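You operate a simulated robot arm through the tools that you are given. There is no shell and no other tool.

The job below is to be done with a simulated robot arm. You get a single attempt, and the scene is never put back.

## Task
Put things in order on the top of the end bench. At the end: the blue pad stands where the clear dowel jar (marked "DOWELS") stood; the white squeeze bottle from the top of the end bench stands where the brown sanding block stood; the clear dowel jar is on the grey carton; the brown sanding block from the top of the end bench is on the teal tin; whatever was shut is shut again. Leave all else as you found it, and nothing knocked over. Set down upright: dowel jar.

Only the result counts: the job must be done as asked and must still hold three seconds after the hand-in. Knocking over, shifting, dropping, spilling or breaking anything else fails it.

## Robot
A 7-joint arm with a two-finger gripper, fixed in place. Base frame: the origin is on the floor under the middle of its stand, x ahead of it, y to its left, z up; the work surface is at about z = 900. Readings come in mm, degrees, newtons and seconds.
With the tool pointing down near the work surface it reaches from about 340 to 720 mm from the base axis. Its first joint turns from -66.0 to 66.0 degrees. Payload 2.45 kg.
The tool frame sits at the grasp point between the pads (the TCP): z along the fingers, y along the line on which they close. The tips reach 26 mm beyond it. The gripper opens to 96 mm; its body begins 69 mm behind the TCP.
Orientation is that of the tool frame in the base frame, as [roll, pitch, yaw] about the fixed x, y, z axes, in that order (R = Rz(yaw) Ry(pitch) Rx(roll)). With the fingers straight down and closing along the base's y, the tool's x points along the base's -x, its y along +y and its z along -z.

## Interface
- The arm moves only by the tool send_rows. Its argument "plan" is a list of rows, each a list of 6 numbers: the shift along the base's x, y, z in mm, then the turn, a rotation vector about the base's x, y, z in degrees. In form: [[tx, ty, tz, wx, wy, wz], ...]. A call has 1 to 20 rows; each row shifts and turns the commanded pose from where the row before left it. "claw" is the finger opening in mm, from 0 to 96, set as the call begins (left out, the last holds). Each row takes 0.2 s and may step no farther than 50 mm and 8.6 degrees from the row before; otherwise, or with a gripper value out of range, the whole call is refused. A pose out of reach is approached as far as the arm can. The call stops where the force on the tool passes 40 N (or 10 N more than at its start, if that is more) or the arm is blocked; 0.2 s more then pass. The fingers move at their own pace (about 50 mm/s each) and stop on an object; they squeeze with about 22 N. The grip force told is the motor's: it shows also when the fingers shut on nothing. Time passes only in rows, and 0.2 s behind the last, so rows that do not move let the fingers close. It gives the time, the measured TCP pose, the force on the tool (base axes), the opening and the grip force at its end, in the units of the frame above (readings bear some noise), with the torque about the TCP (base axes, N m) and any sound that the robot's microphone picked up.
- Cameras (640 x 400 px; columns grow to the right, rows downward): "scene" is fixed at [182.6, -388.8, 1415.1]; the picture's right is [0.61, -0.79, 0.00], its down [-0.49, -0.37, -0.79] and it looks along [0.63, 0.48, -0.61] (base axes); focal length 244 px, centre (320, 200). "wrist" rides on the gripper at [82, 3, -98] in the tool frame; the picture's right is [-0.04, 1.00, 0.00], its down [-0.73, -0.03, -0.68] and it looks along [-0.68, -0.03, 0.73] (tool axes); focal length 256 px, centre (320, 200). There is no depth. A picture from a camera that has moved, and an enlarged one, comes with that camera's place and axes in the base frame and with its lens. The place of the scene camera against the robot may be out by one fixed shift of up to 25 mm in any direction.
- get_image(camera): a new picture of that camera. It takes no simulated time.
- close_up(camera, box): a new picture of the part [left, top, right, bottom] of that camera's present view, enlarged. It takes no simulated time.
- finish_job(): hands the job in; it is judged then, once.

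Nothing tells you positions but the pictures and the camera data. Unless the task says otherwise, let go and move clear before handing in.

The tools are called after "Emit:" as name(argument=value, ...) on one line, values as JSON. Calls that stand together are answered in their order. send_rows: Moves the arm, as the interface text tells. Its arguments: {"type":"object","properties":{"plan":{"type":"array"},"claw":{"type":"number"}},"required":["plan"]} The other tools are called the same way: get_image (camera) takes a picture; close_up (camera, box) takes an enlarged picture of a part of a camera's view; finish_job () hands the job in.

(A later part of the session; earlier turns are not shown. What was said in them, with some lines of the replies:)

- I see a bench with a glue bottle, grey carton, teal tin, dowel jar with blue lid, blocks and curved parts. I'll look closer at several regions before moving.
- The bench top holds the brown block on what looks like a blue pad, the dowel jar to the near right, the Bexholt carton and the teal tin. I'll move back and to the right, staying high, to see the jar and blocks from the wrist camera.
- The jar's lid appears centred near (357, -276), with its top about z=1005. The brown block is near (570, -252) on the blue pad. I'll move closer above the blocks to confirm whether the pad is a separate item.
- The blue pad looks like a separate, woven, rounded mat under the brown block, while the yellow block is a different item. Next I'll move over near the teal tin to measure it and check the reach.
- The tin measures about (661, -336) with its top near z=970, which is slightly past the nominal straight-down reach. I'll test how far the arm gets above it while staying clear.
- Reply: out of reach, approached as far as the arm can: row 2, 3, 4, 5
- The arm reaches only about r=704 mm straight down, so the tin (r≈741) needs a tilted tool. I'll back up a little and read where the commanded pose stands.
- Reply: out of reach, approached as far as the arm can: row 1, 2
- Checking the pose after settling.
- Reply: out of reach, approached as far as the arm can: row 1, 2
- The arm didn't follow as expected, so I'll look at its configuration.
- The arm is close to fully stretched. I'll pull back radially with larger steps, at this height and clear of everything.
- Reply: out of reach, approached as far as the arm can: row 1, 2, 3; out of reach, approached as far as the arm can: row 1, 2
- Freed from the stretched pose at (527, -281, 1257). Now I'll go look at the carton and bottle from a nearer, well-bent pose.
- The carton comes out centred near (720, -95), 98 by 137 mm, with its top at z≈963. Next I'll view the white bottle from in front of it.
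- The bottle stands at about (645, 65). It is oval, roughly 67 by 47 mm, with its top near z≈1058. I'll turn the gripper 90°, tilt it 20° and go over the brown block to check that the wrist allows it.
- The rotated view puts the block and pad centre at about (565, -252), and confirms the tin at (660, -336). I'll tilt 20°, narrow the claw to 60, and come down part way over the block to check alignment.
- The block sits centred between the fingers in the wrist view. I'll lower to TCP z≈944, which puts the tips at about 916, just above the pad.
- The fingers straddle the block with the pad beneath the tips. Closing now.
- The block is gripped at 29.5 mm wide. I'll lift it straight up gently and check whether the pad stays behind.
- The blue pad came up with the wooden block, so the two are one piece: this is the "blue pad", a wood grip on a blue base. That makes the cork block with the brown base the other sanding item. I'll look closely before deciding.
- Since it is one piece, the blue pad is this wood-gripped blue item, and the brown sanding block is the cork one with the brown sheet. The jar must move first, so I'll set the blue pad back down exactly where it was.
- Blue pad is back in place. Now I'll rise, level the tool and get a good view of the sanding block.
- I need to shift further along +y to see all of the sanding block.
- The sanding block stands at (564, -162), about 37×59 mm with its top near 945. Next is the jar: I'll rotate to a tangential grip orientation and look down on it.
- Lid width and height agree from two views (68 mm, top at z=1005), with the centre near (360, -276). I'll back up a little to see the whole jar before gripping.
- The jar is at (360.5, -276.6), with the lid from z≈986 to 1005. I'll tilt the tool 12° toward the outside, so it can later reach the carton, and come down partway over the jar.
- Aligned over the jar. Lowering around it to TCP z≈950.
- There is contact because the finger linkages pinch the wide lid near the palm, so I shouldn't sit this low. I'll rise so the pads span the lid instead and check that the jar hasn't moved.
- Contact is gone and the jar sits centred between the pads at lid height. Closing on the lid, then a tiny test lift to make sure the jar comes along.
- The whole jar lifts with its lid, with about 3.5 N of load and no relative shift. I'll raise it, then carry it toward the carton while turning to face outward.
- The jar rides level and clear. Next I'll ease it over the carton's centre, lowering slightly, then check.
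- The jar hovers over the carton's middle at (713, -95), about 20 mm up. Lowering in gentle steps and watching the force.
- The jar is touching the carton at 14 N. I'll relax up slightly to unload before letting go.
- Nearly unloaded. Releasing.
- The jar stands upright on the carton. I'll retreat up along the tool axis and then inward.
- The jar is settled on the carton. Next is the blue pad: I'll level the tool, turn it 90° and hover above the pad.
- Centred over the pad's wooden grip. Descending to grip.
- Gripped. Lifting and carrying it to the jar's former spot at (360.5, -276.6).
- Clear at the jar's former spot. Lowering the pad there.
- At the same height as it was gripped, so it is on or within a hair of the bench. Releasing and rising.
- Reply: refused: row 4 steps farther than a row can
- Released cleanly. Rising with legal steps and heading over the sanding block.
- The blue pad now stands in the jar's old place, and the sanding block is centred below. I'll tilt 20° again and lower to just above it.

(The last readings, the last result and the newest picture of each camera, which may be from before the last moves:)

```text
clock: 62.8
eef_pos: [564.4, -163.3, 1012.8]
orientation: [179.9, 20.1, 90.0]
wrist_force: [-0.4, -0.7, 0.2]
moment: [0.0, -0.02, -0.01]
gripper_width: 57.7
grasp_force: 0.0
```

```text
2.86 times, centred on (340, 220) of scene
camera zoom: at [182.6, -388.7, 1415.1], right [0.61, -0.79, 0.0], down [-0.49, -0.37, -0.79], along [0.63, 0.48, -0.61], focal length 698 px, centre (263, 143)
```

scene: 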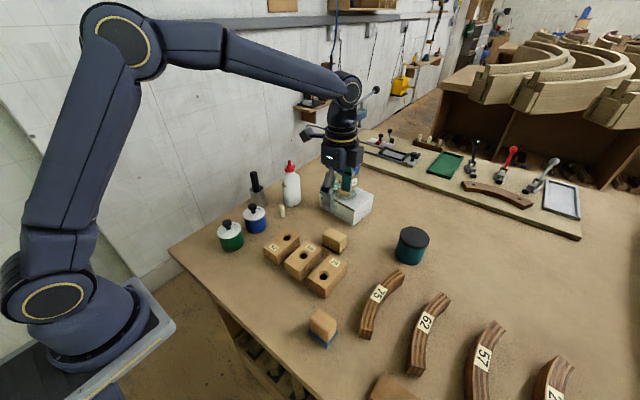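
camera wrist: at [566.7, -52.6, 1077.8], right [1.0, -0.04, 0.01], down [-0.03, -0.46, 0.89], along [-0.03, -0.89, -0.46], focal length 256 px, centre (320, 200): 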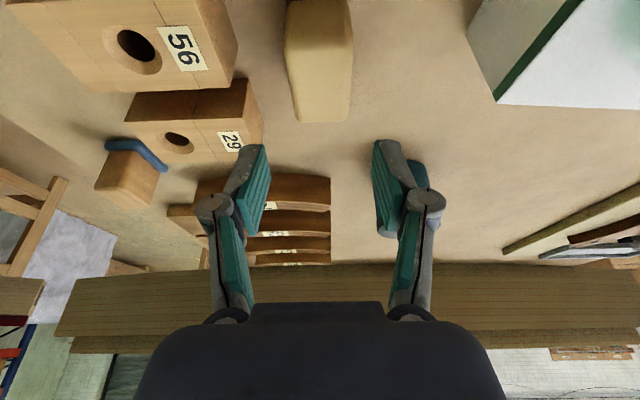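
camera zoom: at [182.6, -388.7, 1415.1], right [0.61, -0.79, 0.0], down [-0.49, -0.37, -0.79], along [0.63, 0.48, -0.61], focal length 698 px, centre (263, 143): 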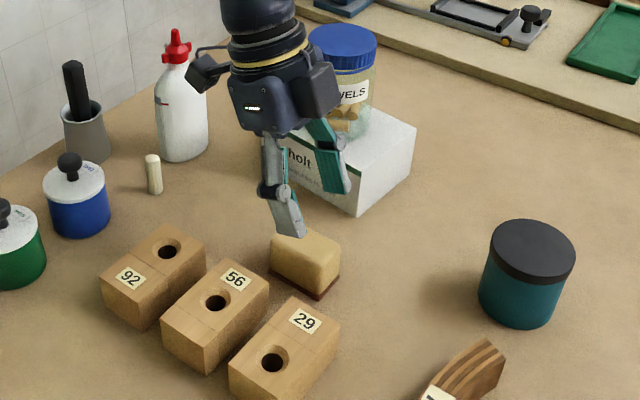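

Aligned. Lowering to TCP z≈938 and closing on the sanding block.

Emit:
send_rows(plan=[[0, 0.8, -30, 0, 0, 0], [0, 0, -25, 0, 0, 0], [0, 0, -14, 0, 0, 0], [0, 0, -6, 0, 0, 0], [0, 0, 0, 0, 0, 0]], claw=58)

Emit:
get_image(camera="wrist")

Emit:
close_up(camera="scene", box=[290, 190, 390, 290])

```text
clock: 64.0
eef_pos: [563.4, -161.4, 937.8]
orientation: [179.9, 20.0, 90.0]
wrist_force: [0.6, 1.0, -0.1]
moment: [0.0, -0.03, 0.01]
gripper_width: 57.8
grasp_force: 0.1
```

```text
taken
camera wrist: at [566.9, -51.7, 1002.2], right [1.0, -0.04, 0.01], down [-0.03, -0.46, 0.89], along [-0.03, -0.89, -0.46], focal length 256 px, centre (320, 200)
```

wrist: 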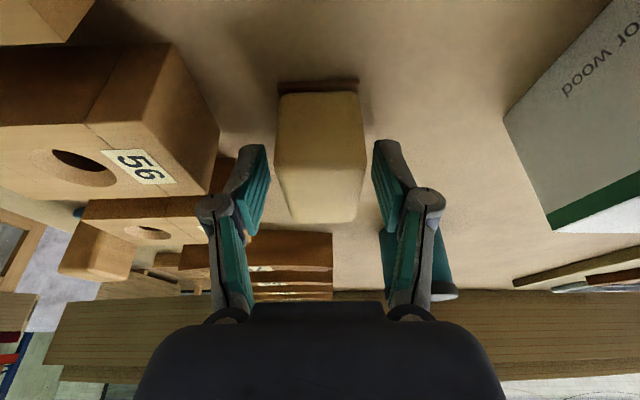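

```text
4.00 times, centred on (340, 240) of scene
camera zoom: at [182.6, -388.8, 1415.1], right [0.61, -0.79, 0.0], down [-0.49, -0.37, -0.79], along [0.63, 0.48, -0.61], focal length 978 px, centre (240, 40)
```

zoom: 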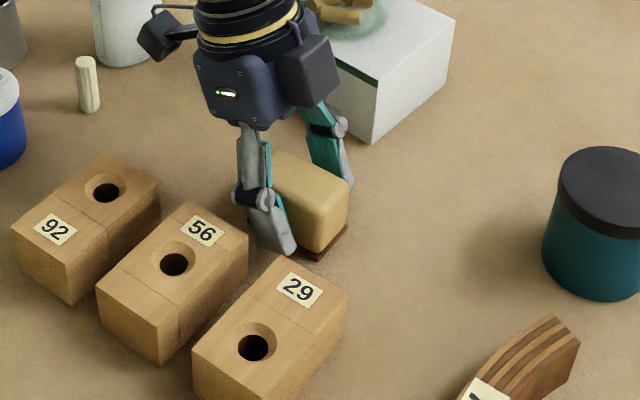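

Emit:
send_rows(plan=[[0, 0, 0, 0, 0, 0], [0, 0, 0, 0, 0, 0], [0, 0, 0, 0, 0, 0], [0, 0, 0, 0, 0, 0]], claw=15)

Emit:
send_rows(plan=[[0, 0, 4, 0, 0, 0], [0, 0, 12, 0, 0, 0], [0, 0, 20, 0, 0, 0], [0, 0, 30, 0, 0, 0], [0, 0, 30, 0, 0, 0], [0, 0, 0, 0, 0, 0]], claw=15)

Emit:
get_image(camera="wrist")

Emit:
close_up(camera="scene", box=[290, 170, 390, 270])

```text
clock: 65.0
eef_pos: [563.6, -161.3, 937.0]
orientation: [179.9, 20.0, 90.0]
wrist_force: [1.3, 0.6, 0.8]
moment: [-0.04, 0.0, -0.01]
gripper_width: 37.1
grasp_force: 22.2
```

```text
clock: 66.4
eef_pos: [563.8, -163.6, 1035.1]
orientation: [180.0, 20.1, 89.9]
wrist_force: [-0.1, 0.0, -0.9]
moment: [0.01, 0.02, -0.02]
gripper_width: 37.1
grasp_force: 21.7
```

```text
taken
camera wrist: at [566.2, -52.5, 1098.9], right [1.0, -0.04, 0.01], down [-0.03, -0.46, 0.89], along [-0.03, -0.89, -0.46], focal length 256 px, centre (320, 200)
```

wrist: 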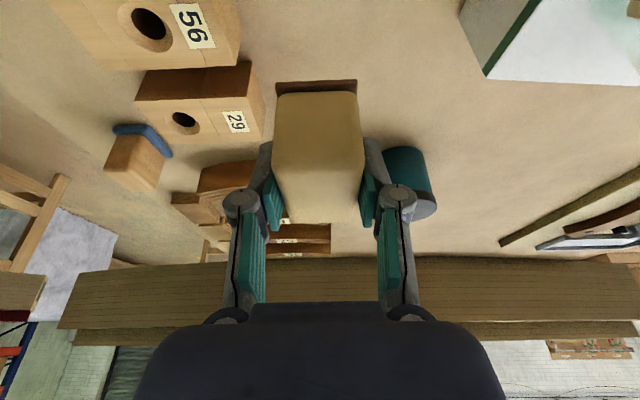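

```text
4.00 times, centred on (340, 220) of scene
camera zoom: at [182.6, -388.8, 1415.1], right [0.61, -0.79, 0.0], down [-0.49, -0.37, -0.79], along [0.63, 0.48, -0.61], focal length 978 px, centre (240, 120)
```

zoom: 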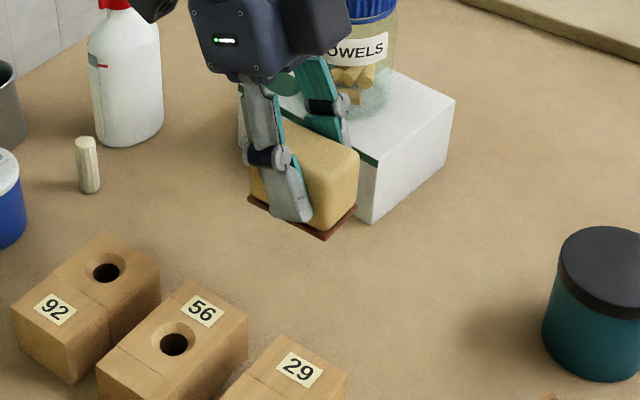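

The sanding block is held with its brown sheet attached. Next I'll carry it toward the teal tin, turning so the tilt points outward.

Emit:
send_rows(plan=[[8, -14, 2, 0, 0, 7], [12, -21, 2, 0, 0, 8], [12.5, -22.5, 2, 0, 0, 8], [13, -23, 2, 0, 0, 8], [13, -23, 1, 0, 0, 8], [13, -23, 1, 0, 0, 8], [12.6, -22.5, 0, 0, 0, 8], [12.6, -23, 0, 0, 0, 8], [0, 0, 0, 0, 0, 0], [0, 0, 0, 0, 0, 0]], claw=15)

Emit:
get_image(camera="wrist")

Emit:
get_image(camera="scene")

```text
clock: 68.6
eef_pos: [660.5, -332.1, 1045.2]
orientation: [-180.0, 20.1, 153.0]
wrist_force: [0.0, -0.3, -1.3]
moment: [0.01, -0.01, 0.0]
gripper_width: 37.0
grasp_force: 21.7
```

```text
taken
camera wrist: at [563.4, -280.7, 1109.3], right [0.49, 0.87, 0.01], down [0.39, -0.23, 0.89], along [0.78, -0.43, -0.46], focal length 256 px, centre (320, 200)
```

wrist: 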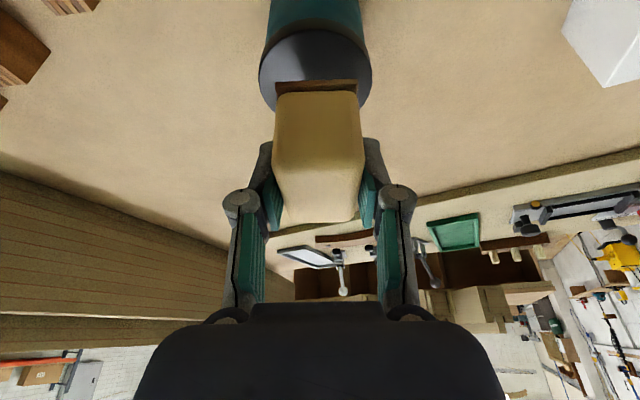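

```text
taken
```

scene: 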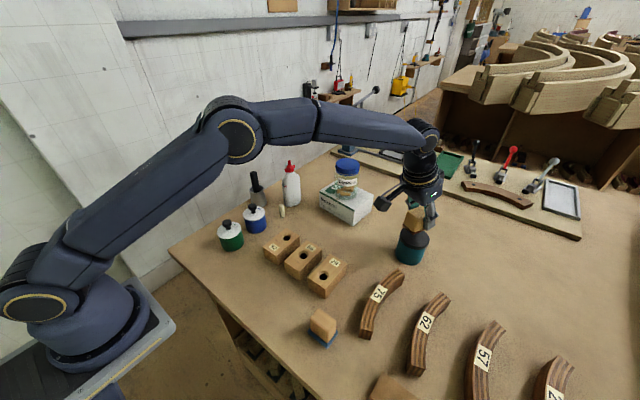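

The block is over the tin, needing about 3 mm more along −y. Shifting and lowering gently.

Emit:
send_rows(plan=[[-0.3, -3.2, -12, 0, 0, 0], [0, 0, -12, 0, 0, 0], [0, 0, -6, 0, 0, 0], [0, 0, 0, 0, 0, 0]], claw=15)

Emit:
get_image(camera="wrist")

Emit:
close_up(camera="scene", box=[370, 180, 470, 280])

```text
clock: 69.6
eef_pos: [660.0, -336.6, 1014.3]
orientation: [-180.0, 20.0, 152.9]
wrist_force: [-0.6, -1.0, -0.8]
moment: [0.04, -0.02, 0.03]
gripper_width: 37.3
grasp_force: 21.7
```

```text
taken
camera wrist: at [563.0, -284.0, 1078.5], right [0.49, 0.87, 0.01], down [0.39, -0.23, 0.89], along [0.78, -0.43, -0.46], focal length 256 px, centre (320, 200)
```

wrist: 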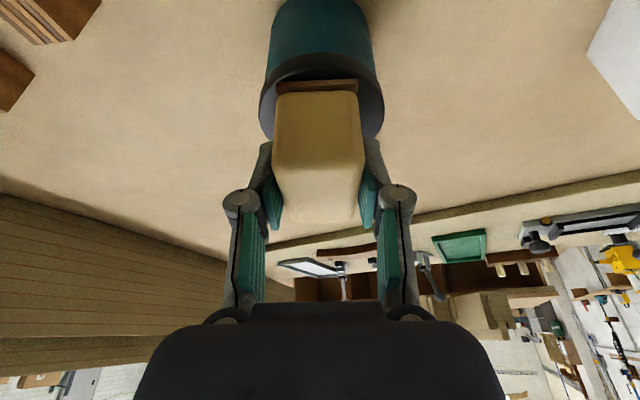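

```text
4.00 times, centred on (420, 230) of scene
camera zoom: at [182.6, -388.8, 1415.1], right [0.61, -0.79, 0.0], down [-0.49, -0.37, -0.79], along [0.63, 0.48, -0.61], focal length 978 px, centre (-80, 80)
```

zoom: 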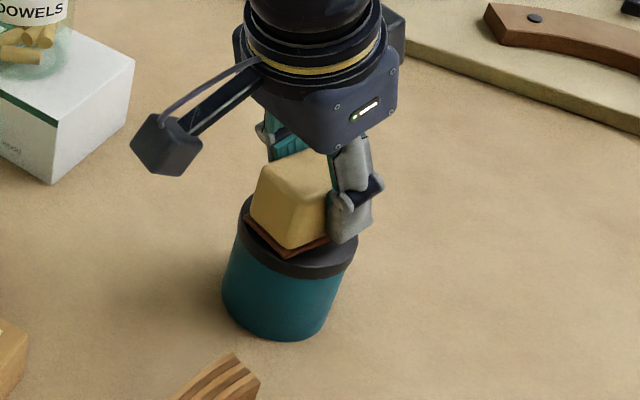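

Emit:
close_up(camera="wrist", box=[250, 0, 390, 140])

Emit:
close_up(camera="scene", box=[390, 210, 440, 260])

```text
2.86 times, centred on (320, 70) of wrist
camera zoom: at [563.0, -284.0, 1078.5], right [0.49, 0.87, 0.01], down [0.39, -0.23, 0.89], along [0.78, -0.43, -0.46], focal length 731 px, centre (320, 571)
```

zoom: 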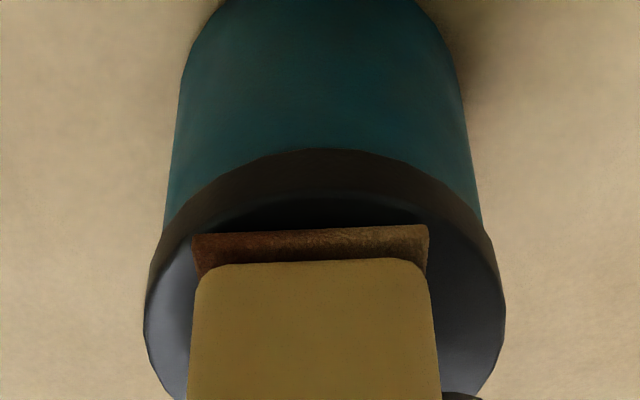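

```text
8.00 times, centred on (415, 235) of scene
camera zoom: at [182.6, -388.8, 1415.1], right [0.61, -0.79, 0.0], down [-0.49, -0.37, -0.79], along [0.63, 0.48, -0.61], focal length 1955 px, centre (-440, -80)
```

zoom: 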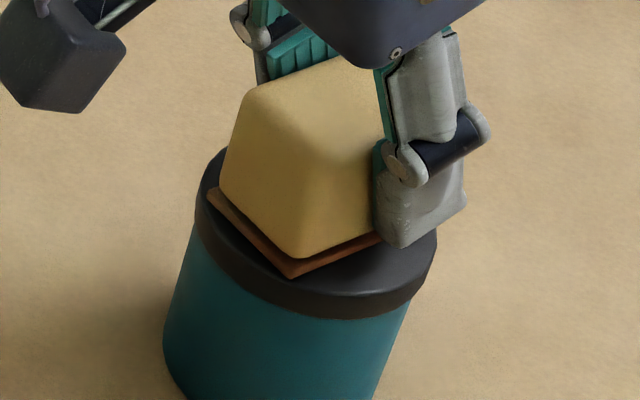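

The block's base lies well within the lid, within about 3 mm of centre. Lowering the last few millimetres in small steps.

Emit:
send_rows(plan=[[1.5, 0.5, -3, 0, 0, 0], [0, 0, -1.5, 0, 0, 0], [0, 0, 0, 0, 0, 0]], claw=15)

Emit:
send_rows(plan=[[0, 0, -1.2, 0, 0, 0], [0, 0, 0, 0, 0, 0]], claw=15)

Emit:
send_rows(plan=[[0, 0, -1.2, 0, 0, 0], [0, 0, 0, 0, 0, 0]], claw=15)

```text
clock: 70.4
eef_pos: [661.9, -336.0, 1011.9]
orientation: [-179.9, 20.2, 153.0]
wrist_force: [-9.1, 1.9, 18.5]
moment: [0.18, 0.46, 0.01]
gripper_width: 37.2
grasp_force: 21.7
```

```text
clock: 71.0
eef_pos: [663.1, -337.0, 1011.5]
orientation: [180.0, 20.4, 153.0]
wrist_force: [-4.3, 0.1, 26.8]
moment: [-0.06, 0.04, 0.03]
gripper_width: 37.2
grasp_force: 22.5
```

```text
clock: 71.6
eef_pos: [662.6, -335.7, 1011.1]
orientation: [180.0, 20.5, 152.9]
wrist_force: [-3.3, -0.8, 29.6]
moment: [-0.12, -0.09, -0.04]
gripper_width: 37.3
grasp_force: 22.1
```

The block is resting on the tin with about 30 N of press. I'll unload it by raising slightly.

Emit:
send_rows(plan=[[0, 0, 2.5, 0, 0, 0], [0, 0, 0, 0, 0, 0]], claw=15)

```text
clock: 72.2
eef_pos: [663.7, -334.9, 1012.0]
orientation: [180.0, 20.3, 153.0]
wrist_force: [5.3, -4.8, 20.4]
moment: [-0.46, -0.68, -0.04]
gripper_width: 37.0
grasp_force: 22.3
```

Emit:
send_rows(plan=[[-0.5, 0.3, 1.2, 0, 0, 0], [0, 0, 0, 0, 0, 0]], claw=15)

Emit:
close_up(camera="scene", box=[370, 180, 470, 280])

```text
clock: 72.8
eef_pos: [662.4, -335.5, 1012.3]
orientation: [180.0, 20.2, 152.9]
wrist_force: [6.8, -5.6, 14.5]
moment: [-0.35, -0.57, -0.04]
gripper_width: 37.2
grasp_force: 22.1
```

```text
4.00 times, centred on (420, 230) of scene
camera zoom: at [182.5, -388.7, 1415.2], right [0.61, -0.79, 0.0], down [-0.49, -0.37, -0.79], along [0.63, 0.48, -0.61], focal length 978 px, centre (-80, 80)
```

zoom: 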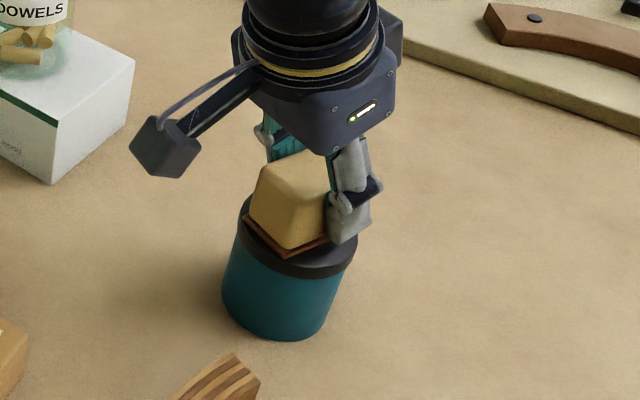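

Emit:
send_rows(plan=[[0.4, -0.3, 1.0, 0, 0, 0], [0, 0, 0, 0, 0, 0]], claw=15)

```text
clock: 73.4
eef_pos: [661.7, -336.1, 1010.6]
orientation: [179.9, 19.9, 152.9]
wrist_force: [4.5, -3.0, 9.9]
moment: [-0.24, -0.44, 0.02]
gripper_width: 37.3
grasp_force: 22.1
```

Emit:
send_rows(plan=[[0.3, -0.2, 1.0, 0, 0, 0], [0, 0, 0, 0, 0, 0]], claw=15)

```text
clock: 74.0
eef_pos: [661.6, -336.1, 1011.5]
orientation: [180.0, 19.7, 153.0]
wrist_force: [1.8, 1.4, 2.7]
moment: [-0.03, -0.11, 0.0]
gripper_width: 37.5
grasp_force: 22.0
```

Nearly force-free. Releasing.

Emit:
send_rows(plan=[[0, 0, 0, 0, 0, 0], [0, 0, 0, 0, 0, 0], [0, 0, 0, 0, 0, 0]], claw=60)

Emit:
get_image(camera="wrist")

Emit:
close_up(camera="scene", box=[370, 180, 470, 280])

```text
clock: 74.8
eef_pos: [662.5, -335.9, 1014.1]
orientation: [180.0, 20.1, 153.1]
wrist_force: [0.9, -0.6, -0.7]
moment: [-0.01, -0.04, 0.05]
gripper_width: 60.2
grasp_force: 0.1
```

```text
taken
camera wrist: at [564.8, -283.8, 1077.4], right [0.49, 0.87, 0.01], down [0.39, -0.23, 0.89], along [0.78, -0.43, -0.46], focal length 256 px, centre (320, 200)
```

wrist: 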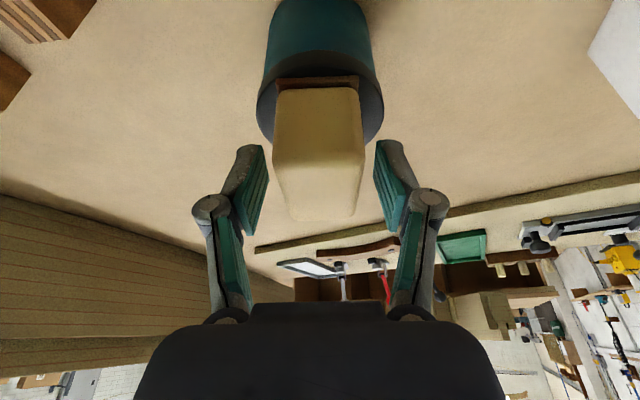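

```text
4.00 times, centred on (420, 230) of scene
camera zoom: at [182.6, -388.7, 1415.1], right [0.61, -0.79, 0.0], down [-0.49, -0.37, -0.79], along [0.63, 0.48, -0.61], focal length 978 px, centre (-80, 80)
```

zoom: 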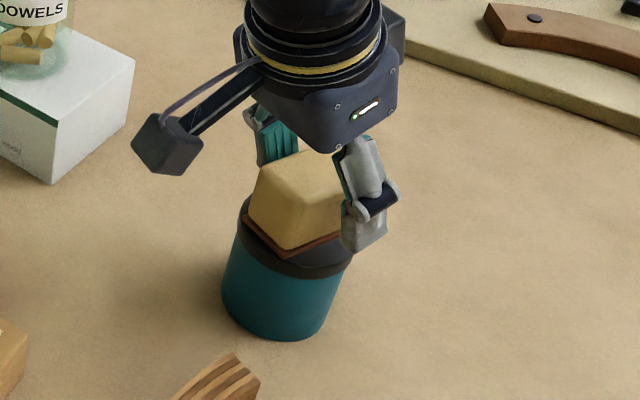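

The sanding block sits on the tin. Retreating along the tool axis, then inward.

Emit:
send_rows(plan=[[-5, 2.5, 15, 0, 0, 0], [-7, 3.5, 20, 0, 0, 0], [-8, 4, 20, 0, 0, 0], [-20, 15, 15, 0, 0, 0], [-30, 25, 10, 0, 0, 0], [-30, 25, 5, 0, 0, 0], [0, 0, 0, 0, 0, 0], [0, 0, 0, 0, 0, 0]], claw=60)

Emit:
get_image(camera="wrist")

Emit:
get_image(camera="scene")

```text
clock: 76.6
eef_pos: [561.9, -260.7, 1098.2]
orientation: [179.9, 20.0, 152.9]
wrist_force: [-0.5, -0.3, 0.4]
moment: [-0.02, -0.03, 0.01]
gripper_width: 59.9
grasp_force: 0.0
```

```text
taken
camera wrist: at [464.6, -208.2, 1162.4], right [0.49, 0.87, 0.01], down [0.39, -0.23, 0.89], along [0.78, -0.43, -0.46], focal length 256 px, centre (320, 200)
```

wrist: 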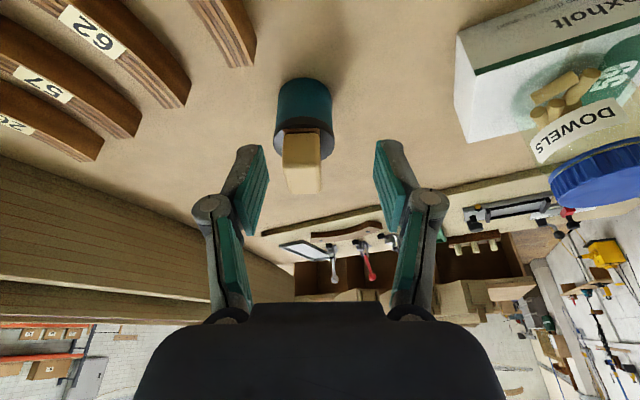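

```text
taken
```

scene: 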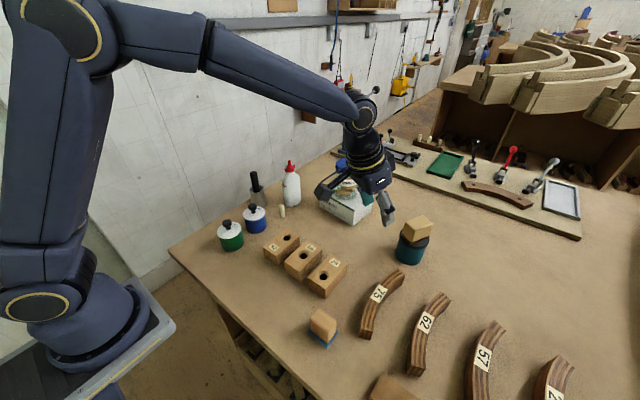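

The sanding block is on the tin and the blue pad is at the jar's old spot. Now for the bottle: I'll level and square the tool while moving to a viewing spot in front of it.

Emit:
send_rows(plan=[[-10, 20, 10, 3.03, 5.94, 0], [-10, 20, 10, 3.03, 5.94, 0], [-10, 20, 12, 3.03, 5.94, 0], [0, 45, 0, 0, 0, 6.75], [0, 45, 0, 0, 0, 6.75], [0, 45, 0, 0, 0, 6.75], [0, 45, 0, 0, 0, 6.75], [0, 45, 0, 0, 0, 0], [0, 40, 0, 0, 0, 0], [0, 0, 0, 0, 0, 0], [0, 0, 0, 0, 0, 0]], claw=90)

Emit:
get_image(camera="wrist")

Emit:
close_up(camera="wrist", box=[240, 60, 400, 240])

Emit:
close_up(camera="scene", box=[260, 145, 320, 220])

```text
clock: 79.0
eef_pos: [531.1, 64.7, 1130.2]
orientation: [180.0, -0.1, -180.0]
wrist_force: [0.6, 0.0, -0.2]
moment: [-0.02, 0.0, -0.01]
gripper_width: 89.8
grasp_force: 0.1
```

```text
taken
camera wrist: at [448.8, 66.4, 1228.5], right [0.04, 1.0, 0.0], down [0.73, -0.03, 0.68], along [0.68, -0.03, -0.73], focal length 256 px, centre (320, 200)
```

wrist: 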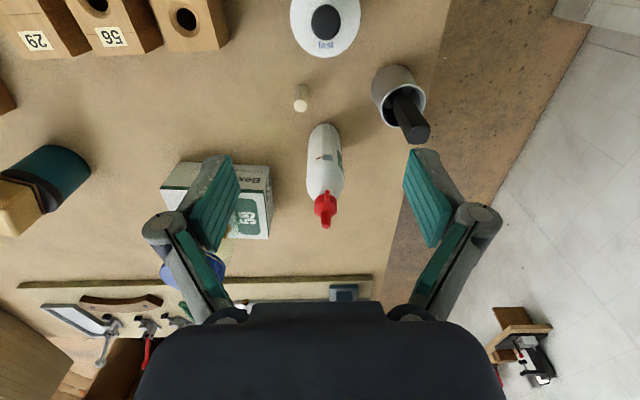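

```text
2.22 times, centred on (320, 150) of wrist
camera zoom: at [448.8, 66.4, 1228.5], right [0.04, 1.0, 0.0], down [0.73, -0.03, 0.68], along [0.68, -0.03, -0.73], focal length 569 px, centre (320, 311)
```

zoom: 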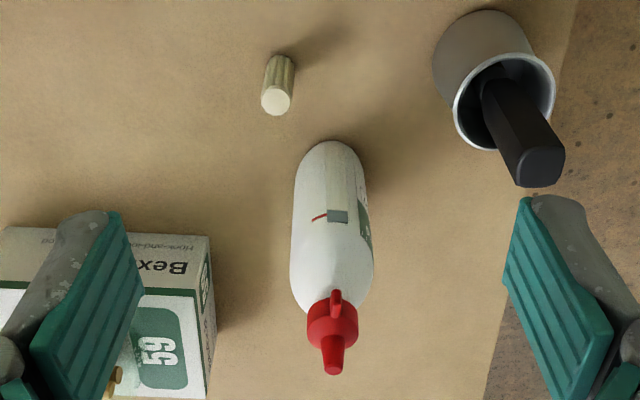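

```text
5.33 times, centred on (290, 182) of scene
camera zoom: at [182.6, -388.7, 1415.1], right [0.61, -0.79, 0.0], down [-0.49, -0.37, -0.79], along [0.63, 0.48, -0.61], focal length 1303 px, centre (480, 293)
```

zoom: 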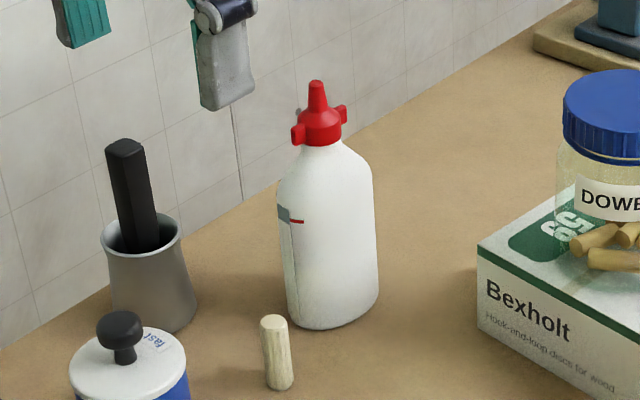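

The bottle is upright at about (645, 64.5), with its narrow width of 47 mm along y and its top at about 1059. I'll go above it and lower vertically with the fingers either side in y.

Emit:
send_rows(plan=[[30, 0, 0, 0, 0, 0], [30, 0, 0, 0, 0, 0], [30, 0, 0, 0, 0, 0], [24, 0, 0, 0, 0, 0], [0, 0, -25, 0, 0, 0], [0, 0, -25, 0, 0, 0], [0, 0, 0, 0, 0, 0], [0, 0, 0, 0, 0, 0]], claw=90)

Emit:
get_image(camera="wrist")

Emit:
close_up(camera="scene", box=[250, 110, 350, 220])

```text
clock: 80.8
eef_pos: [646.4, 63.2, 1079.7]
orientation: [-180.0, 0.0, -179.9]
wrist_force: [0.0, 0.2, 0.2]
moment: [-0.01, 0.0, 0.01]
gripper_width: 89.7
grasp_force: 0.1
```

```text
taken
camera wrist: at [563.8, 66.6, 1177.6], right [0.04, 1.0, 0.0], down [0.73, -0.03, 0.68], along [0.68, -0.03, -0.73], focal length 256 px, centre (320, 200)
```

wrist: 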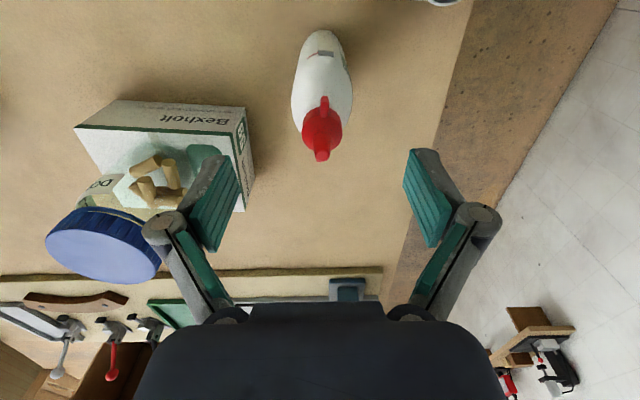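

```text
3.64 times, centred on (300, 165) of scene
camera zoom: at [182.6, -388.8, 1415.1], right [0.61, -0.79, 0.0], down [-0.49, -0.37, -0.79], along [0.63, 0.48, -0.61], focal length 889 px, centre (393, 327)
```

zoom: 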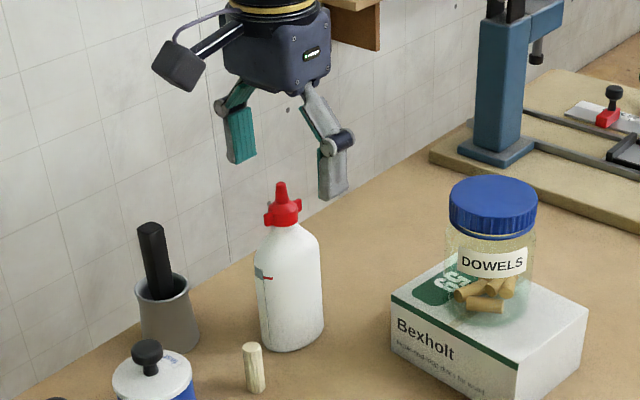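

The nozzle is at (643, 64), well centred. Lowering so the pads reach the bottle's upper body.

Emit:
send_rows(plan=[[-1.5, 1, -25, 0, 0, 0], [0, 0, -25, 0, 0, 0], [0, 0, -18, 0, 0, 0], [0, 0, -11, 0, 0, 0], [0, 0, 0, 0, 0, 0]], claw=84)

Emit:
get_image(camera="wrist")

Emit:
close_up(camera="scene", box=[250, 120, 350, 230])

```text
clock: 82.0
eef_pos: [644.3, 64.6, 999.9]
orientation: [-179.9, 0.0, 180.0]
wrist_force: [-0.5, 0.0, -0.8]
moment: [0.01, 0.01, -0.01]
gripper_width: 84.1
grasp_force: 0.1
```

```text
taken
camera wrist: at [562.3, 67.5, 1098.8], right [0.04, 1.0, 0.0], down [0.73, -0.03, 0.68], along [0.68, -0.03, -0.73], focal length 256 px, centre (320, 200)
```

wrist: 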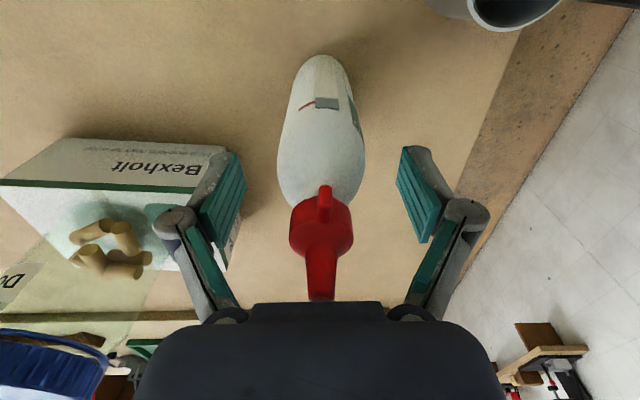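

```text
3.64 times, centred on (300, 175) of scene
camera zoom: at [182.6, -388.8, 1415.1], right [0.61, -0.79, 0.0], down [-0.49, -0.37, -0.79], along [0.63, 0.48, -0.61], focal length 889 px, centre (393, 291)
```

zoom: 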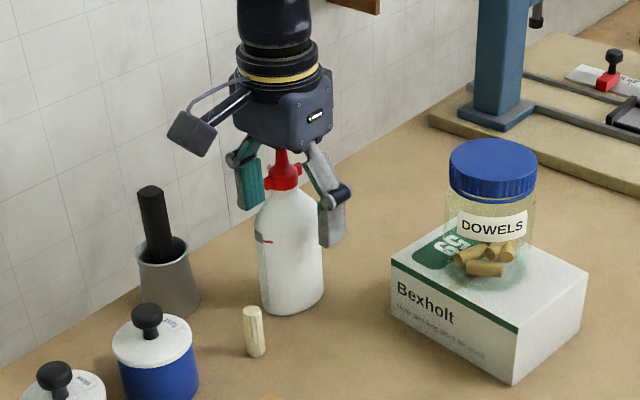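

No contact, and the nozzle is clear of the palm. I'll ease down 3 mm more, then close on the body.

Emit:
send_rows(plan=[[0, 0, -3, 0, 0, 0], [0, 0, 0, 0, 0, 0]], claw=84)

Emit:
send_rows(plan=[[0, 0, 0, 0, 0, 0], [0, 0, 0, 0, 0, 0], [0, 0, 0, 0, 0, 0], [0, 0, 0, 0, 0, 0]], claw=25)

Emit:
get_image(camera="wrist")

Emit:
close_up(camera="scene", box=[250, 120, 350, 230])

```text
clock: 82.6
eef_pos: [645.2, 64.7, 997.5]
orientation: [179.9, 0.0, 180.0]
wrist_force: [-0.3, 0.5, -0.7]
moment: [0.0, -0.02, -0.01]
gripper_width: 84.1
grasp_force: 0.0
```

```text
clock: 83.6
eef_pos: [644.4, 65.6, 997.9]
orientation: [180.0, -0.1, 180.0]
wrist_force: [0.4, 0.8, 0.8]
moment: [0.02, 0.03, 0.01]
gripper_width: 43.4
grasp_force: 21.9
```

```text
taken
camera wrist: at [562.3, 67.5, 1096.0], right [0.04, 1.0, 0.0], down [0.73, -0.03, 0.68], along [0.68, -0.03, -0.73], focal length 256 px, centre (320, 200)
```

wrist: 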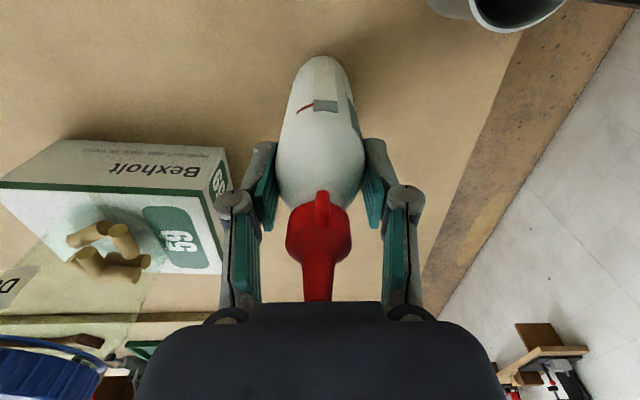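

```text
3.64 times, centred on (300, 175) of scene
camera zoom: at [182.6, -388.7, 1415.1], right [0.61, -0.79, 0.0], down [-0.49, -0.37, -0.79], along [0.63, 0.48, -0.61], focal length 889 px, centre (393, 291)
```

zoom: 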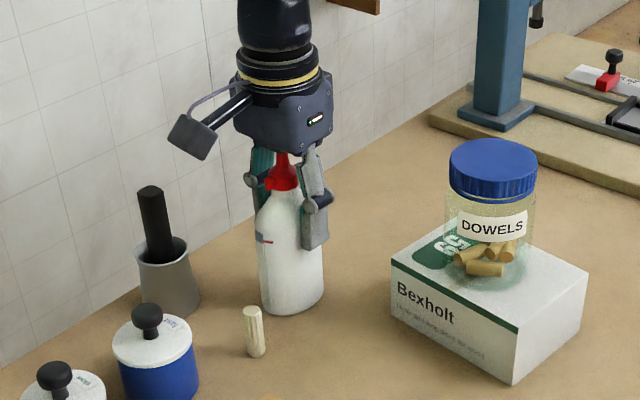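

Gripped at 43 mm. Lifting gently and checking the hold.

Emit:
send_rows(plan=[[0, 0, 3, 0, 0, 0], [0, 0, 7, 0, 0, 0], [0, 0, 15, 0, 0, 0], [0, 0, 0, 0, 0, 0]], claw=25)

Emit:
get_image(camera="wrist")

Emit:
close_up(camera="scene", box=[250, 110, 350, 220])

```text
clock: 84.6
eef_pos: [644.4, 63.5, 1023.5]
orientation: [180.0, 0.0, 179.9]
wrist_force: [0.6, -0.1, -2.4]
moment: [0.01, 0.0, -0.06]
gripper_width: 43.7
grasp_force: 22.2
```

```text
taken
camera wrist: at [562.2, 66.9, 1121.2], right [0.04, 1.0, 0.0], down [0.73, -0.03, 0.68], along [0.68, -0.03, -0.73], focal length 256 px, centre (320, 200)
```

wrist: 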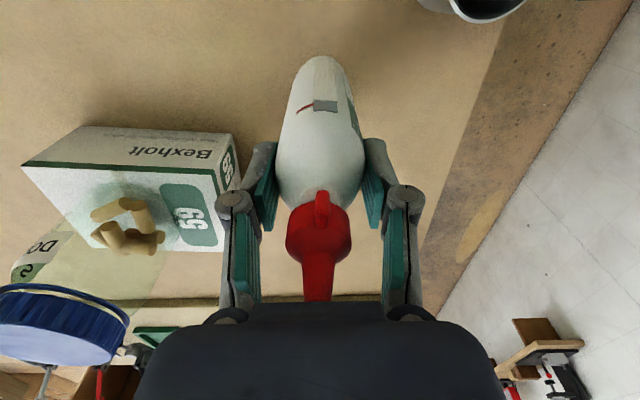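

```text
3.64 times, centred on (300, 165) of scene
camera zoom: at [182.6, -388.7, 1415.1], right [0.61, -0.79, 0.0], down [-0.49, -0.37, -0.79], along [0.63, 0.48, -0.61], focal length 889 px, centre (393, 327)
```

zoom: 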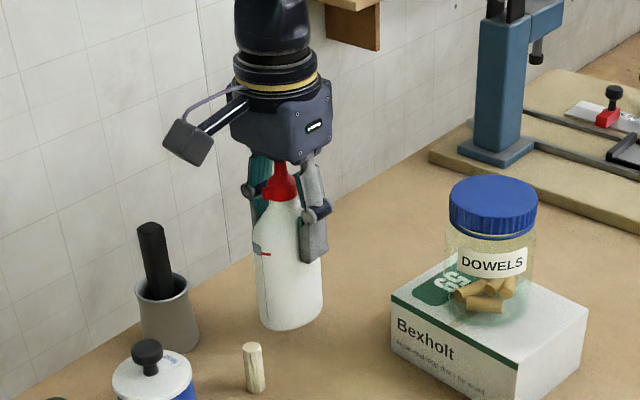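

The bottle hangs upright and firm. Lifting further and carrying it to the sanding block's old spot at (564, -162).

Emit:
send_rows(plan=[[0, 0, 20, 0, 0, 0], [-5, 0, 25, 0, 0, 0], [-15, -10, 5, 0, 0, 0], [-15, -25, 0, 0, 0, 0], [-12, -32, 0, 0, 0, 0], [-10, -32, 0, 0, 0, 0], [-8, -32, 0, 0, 0, 0], [-6, -32, 0, 0, 0, 0], [-5, -32, 0, 0, 0, 0], [-4.5, -30, 0, 0, 0, 0], [0, 0, 0, 0, 0, 0], [0, 0, 0, 0, 0, 0]], claw=25)

Emit:
get_image(camera="wrist")

Emit:
get_image(camera="scene")

```text
clock: 87.2
eef_pos: [564.7, -161.2, 1073.8]
orientation: [-180.0, 0.0, -180.0]
wrist_force: [0.3, 0.5, -1.5]
moment: [0.03, 0.0, 0.03]
gripper_width: 43.2
grasp_force: 22.8
```

```text
taken
camera wrist: at [481.7, -157.9, 1170.8], right [0.04, 1.0, 0.0], down [0.73, -0.03, 0.68], along [0.68, -0.03, -0.73], focal length 256 px, centre (320, 200)
```

wrist: 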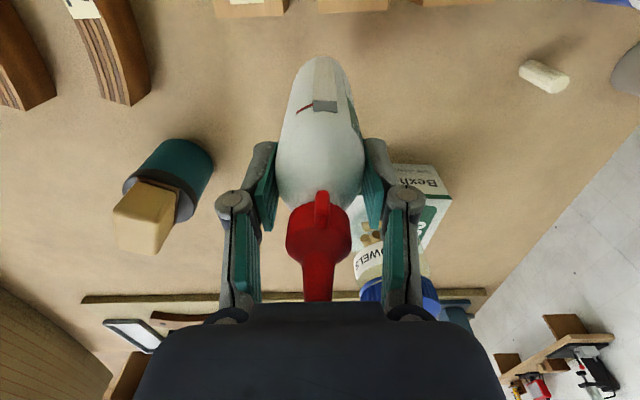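

```text
taken
```

scene: 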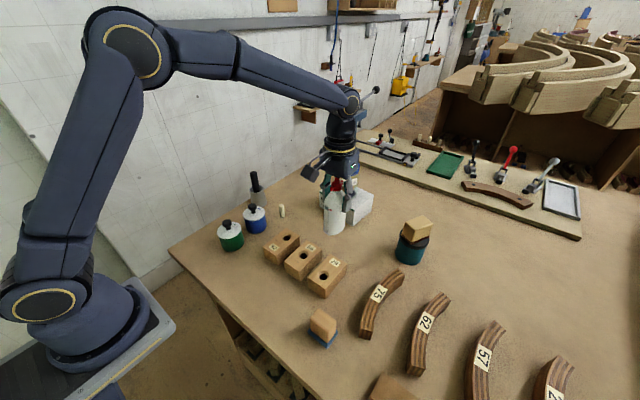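

Over the target. Lowering in stages.

Emit:
send_rows(plan=[[-0.5, -0.8, -25, 0, 0, 0], [0, 0, -25, 0, 0, 0], [0, 0, -15, 0, 0, 0], [0, 0, -6, 0, 0, 0], [0, 0, 0, 0, 0, 0]], claw=25)

Emit:
close_up(camera="scene", box=[280, 160, 400, 290])

```text
clock: 88.4
eef_pos: [562.8, -159.9, 1002.2]
orientation: [-180.0, 0.0, -180.0]
wrist_force: [-0.3, 0.6, -1.9]
moment: [-0.06, -0.03, 0.01]
gripper_width: 43.2
grasp_force: 22.3
```

```text
3.08 times, centred on (340, 225) of scene
camera zoom: at [182.6, -388.8, 1415.1], right [0.61, -0.79, 0.0], down [-0.49, -0.37, -0.79], along [0.63, 0.48, -0.61], focal length 752 px, centre (258, 123)
```

zoom: 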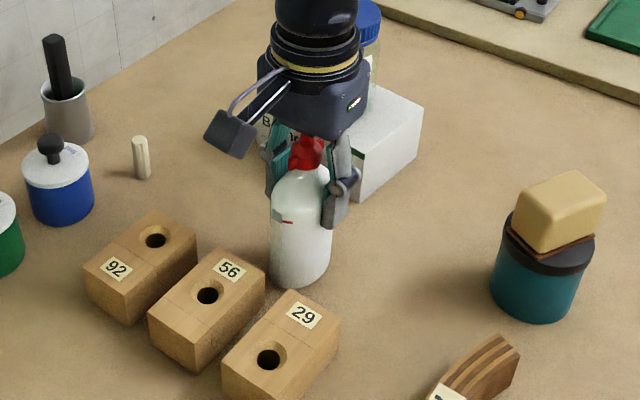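

Emit:
send_rows(plan=[[0, 0, -2, 0, 0, 0], [0, 0, 0, 0, 0, 0]], claw=25)

```text
clock: 89.0
eef_pos: [563.5, -161.1, 1000.7]
orientation: [180.0, -0.1, -180.0]
wrist_force: [-0.6, -0.4, -1.5]
moment: [0.02, -0.04, -0.01]
gripper_width: 43.8
grasp_force: 22.1
```

Emit:
send_rows(plan=[[0, 0, -1.5, 0, 0, 0], [0, 0, 0, 0, 0, 0]], claw=25)

```text
clock: 89.6
eef_pos: [562.8, -160.7, 998.1]
orientation: [179.9, 0.1, 179.9]
wrist_force: [0.0, -0.3, -2.4]
moment: [-0.02, -0.03, 0.01]
gripper_width: 43.7
grasp_force: 22.0
```

Emit:
send_rows(plan=[[0, 0, -1, 0, 0, 0], [0, 0, 0, 0, 0, 0]], claw=25)

```text
clock: 90.2
eef_pos: [563.5, -161.1, 998.4]
orientation: [180.0, -0.1, -180.0]
wrist_force: [-0.6, 1.1, 5.3]
moment: [-0.01, 0.22, -0.03]
gripper_width: 43.6
grasp_force: 22.1
```

It has touched down at about 5 N. Easing half a millimetre and releasing.

Emit:
send_rows(plan=[[0, 0, 0.5, 0, 0, 0], [0, 0, 0, 0, 0, 0]], claw=25)

Emit:
send_rows(plan=[[0, 0, 0, 0, 0, 0], [0, 0, 0, 0, 0, 0], [0, 0, 0, 0, 0, 0], [0, 0, 0, 0, 0, 0]], claw=78)

Emit:
get_image(camera="wrist")

Emit:
close_up(camera="scene", box=[280, 160, 400, 290])

```text
clock: 90.8
eef_pos: [563.3, -161.0, 998.3]
orientation: [-179.9, 0.0, 180.0]
wrist_force: [-1.6, 2.4, 2.0]
moment: [0.04, 0.15, -0.02]
gripper_width: 43.5
grasp_force: 22.4
```

```text
clock: 91.8
eef_pos: [564.2, -161.5, 998.6]
orientation: [-180.0, 0.0, 180.0]
wrist_force: [0.7, -0.5, 1.0]
moment: [-0.01, 0.0, 0.02]
gripper_width: 77.8
grasp_force: 0.0
```

```text
taken
camera wrist: at [481.6, -158.4, 1096.1], right [0.04, 1.0, 0.0], down [0.73, -0.03, 0.68], along [0.68, -0.03, -0.73], focal length 256 px, centre (320, 200)
```

wrist: 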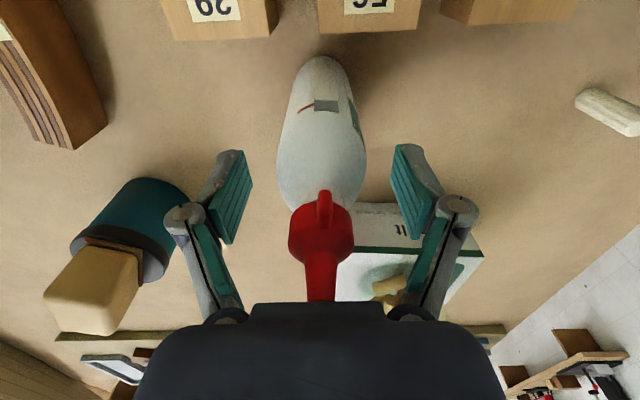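

```text
3.08 times, centred on (340, 225) of scene
camera zoom: at [182.6, -388.8, 1415.1], right [0.61, -0.79, 0.0], down [-0.49, -0.37, -0.79], along [0.63, 0.48, -0.61], focal length 752 px, centre (258, 123)
```

zoom: 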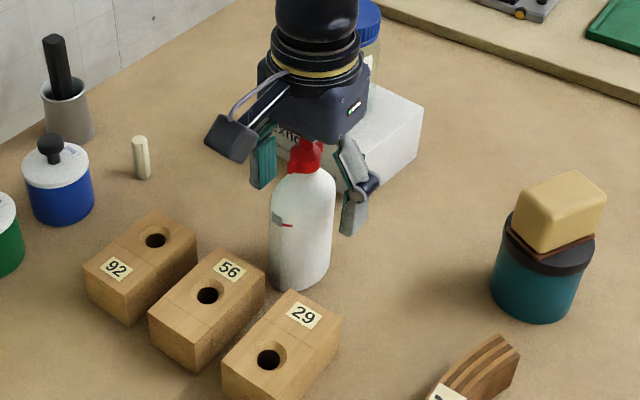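

The bottle is standing on its own. Rising straight up and moving clear for a full check.

Emit:
send_rows(plan=[[0, 0, 15, 0, 0, 0], [0, 0, 30, 0, 0, 0], [0, 0, 40, 0, 0, 0], [0, 0, 45, 0, 0, 0], [-30, 0, 35, 0, 0, 0], [-40, 10, 25, 0, 0, 0], [-40, 10, 20, 0, 0, 0], [-40, 10, 10, 0, 0, 0], [0, 0, 0, 0, 0, 0], [0, 0, 0, 0, 0, 0]], claw=90)

Emit:
get_image(camera="wrist")

Emit:
get_image(camera="scene")

Emit:
close_up(camera="scene", box=[300, 150, 460, 290])

Emit:
close_up(camera="scene", box=[240, 250, 480, 400])

```text
clock: 94.0
eef_pos: [413.6, -131.1, 1216.6]
orientation: [180.0, 0.0, 180.0]
wrist_force: [-0.4, -0.2, -0.1]
moment: [0.0, 0.02, 0.0]
gripper_width: 90.1
grasp_force: 0.1
```

```text
taken
camera wrist: at [330.7, -129.4, 1316.4], right [0.04, 1.0, 0.0], down [0.73, -0.03, 0.68], along [0.68, -0.03, -0.73], focal length 256 px, centre (320, 200)
```

wrist: 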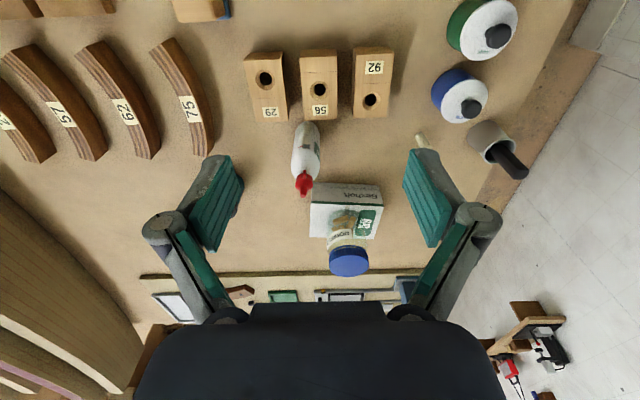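

```text
taken
```

scene: 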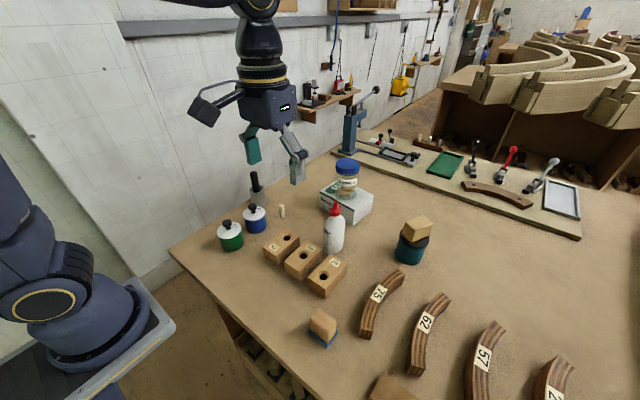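

```text
2.86 times, centred on (380, 220) of scene
camera zoom: at [182.6, -388.7, 1415.1], right [0.61, -0.79, 0.0], down [-0.49, -0.37, -0.79], along [0.63, 0.48, -0.61], focal length 698 px, centre (149, 143)
```

zoom: 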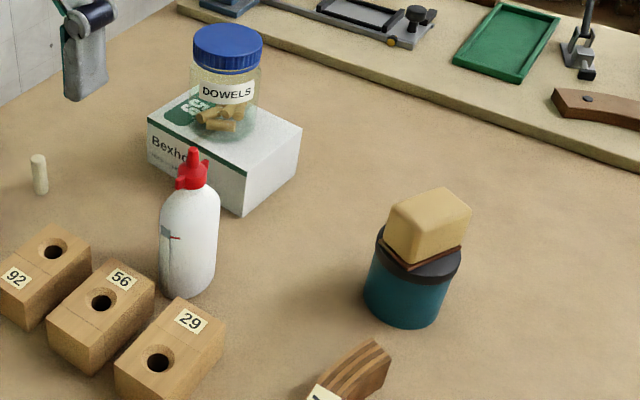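

```text
2.67 times, centred on (360, 325) of scene
camera zoom: at [182.6, -388.7, 1415.1], right [0.61, -0.79, 0.0], down [-0.49, -0.37, -0.79], along [0.63, 0.48, -0.61], focal length 652 px, centre (213, -133)
```

zoom: 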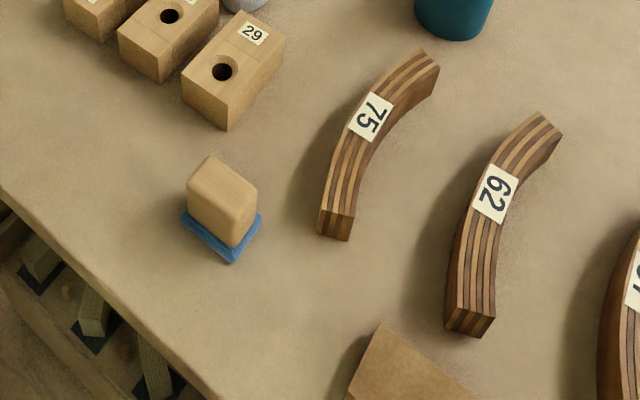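

Everything looks placed. I'll repeat the initial close-ups to verify that nothing else has shifted.

Emit:
close_up(camera="scene", box=[300, 210, 440, 300])

Emit:
close_up(camera="scene", box=[200, 150, 440, 300])

Emit:
close_up(camera="scene", box=[240, 250, 480, 400])

Emit:
close_up(camera="scene", box=[320, 60, 600, 240])

```text
4.44 times, centred on (370, 255) of scene
camera zoom: at [182.6, -388.7, 1415.1], right [0.61, -0.79, 0.0], down [-0.49, -0.37, -0.79], along [0.63, 0.48, -0.61], focal length 1086 px, centre (98, -44)
```

zoom: 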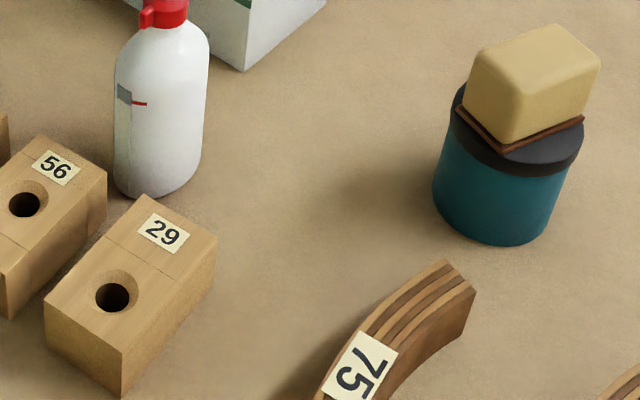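

```text
2.67 times, centred on (320, 225) of scene
camera zoom: at [182.6, -388.7, 1415.1], right [0.61, -0.79, 0.0], down [-0.49, -0.37, -0.79], along [0.63, 0.48, -0.61], focal length 652 px, centre (320, 133)
```

zoom: 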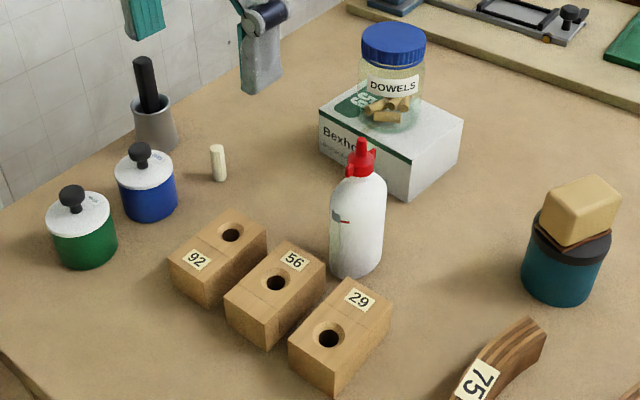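

```text
2.67 times, centred on (360, 325) of scene
camera zoom: at [182.6, -388.7, 1415.1], right [0.61, -0.79, 0.0], down [-0.49, -0.37, -0.79], along [0.63, 0.48, -0.61], focal length 652 px, centre (213, -133)
```

zoom: 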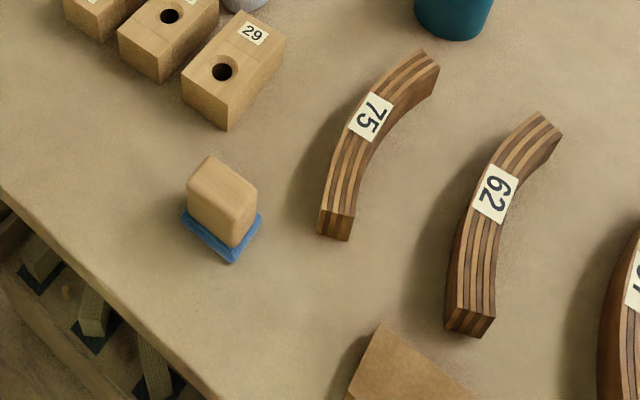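

```text
2.22 times, centred on (460, 150) of scene
camera zoom: at [182.6, -388.7, 1415.1], right [0.61, -0.79, 0.0], down [-0.49, -0.37, -0.79], along [0.63, 0.48, -0.61], focal length 543 px, centre (9, 311)
```

zoom: 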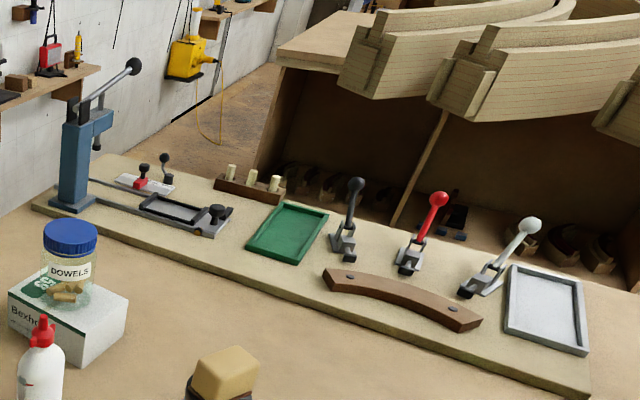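

All four items are in place. The jar is upright with its lid on atop the carton, the sanding block is on the tin, the blue pad is where the jar stood, and the bottle is where the sanding block stood. The repeated close-ups show nothing else shifted and the gripper is open and clear, so I'm handing in.

Emit:
finish_job()

```text
The job is handed in.
```

I finished and handed in the job: all four items are in their new places, upright and released. I don't have the judge's result.

| Item | Where it is now |
|---|---|
| Dowel jar | Upright on the grey carton, lid still on |
| Brown sanding block | On top of the teal tin |
| Blue pad | Where the dowel jar stood |
| White squeeze bottle | Upright where the brown sanding block stood |

- **Which block is which:** I took the cork-coloured block with the brown base sheet as the brown sanding block. The wooden block with the blue base turned out to be one piece when I lifted it, and nothing else on the bench top was blue and pad-like. I treated that as the blue pad. If the task meant them the other way round, those two placements and the bottle's spot are wrong.
- **Contact with other things:** The sanding block was pressed onto the tin at about 30 N before I eased off. The fingers also brushed the jar lid once at about 8 N. The before-and-after close-ups show the tin, the carton and everything else I checked in the same places.
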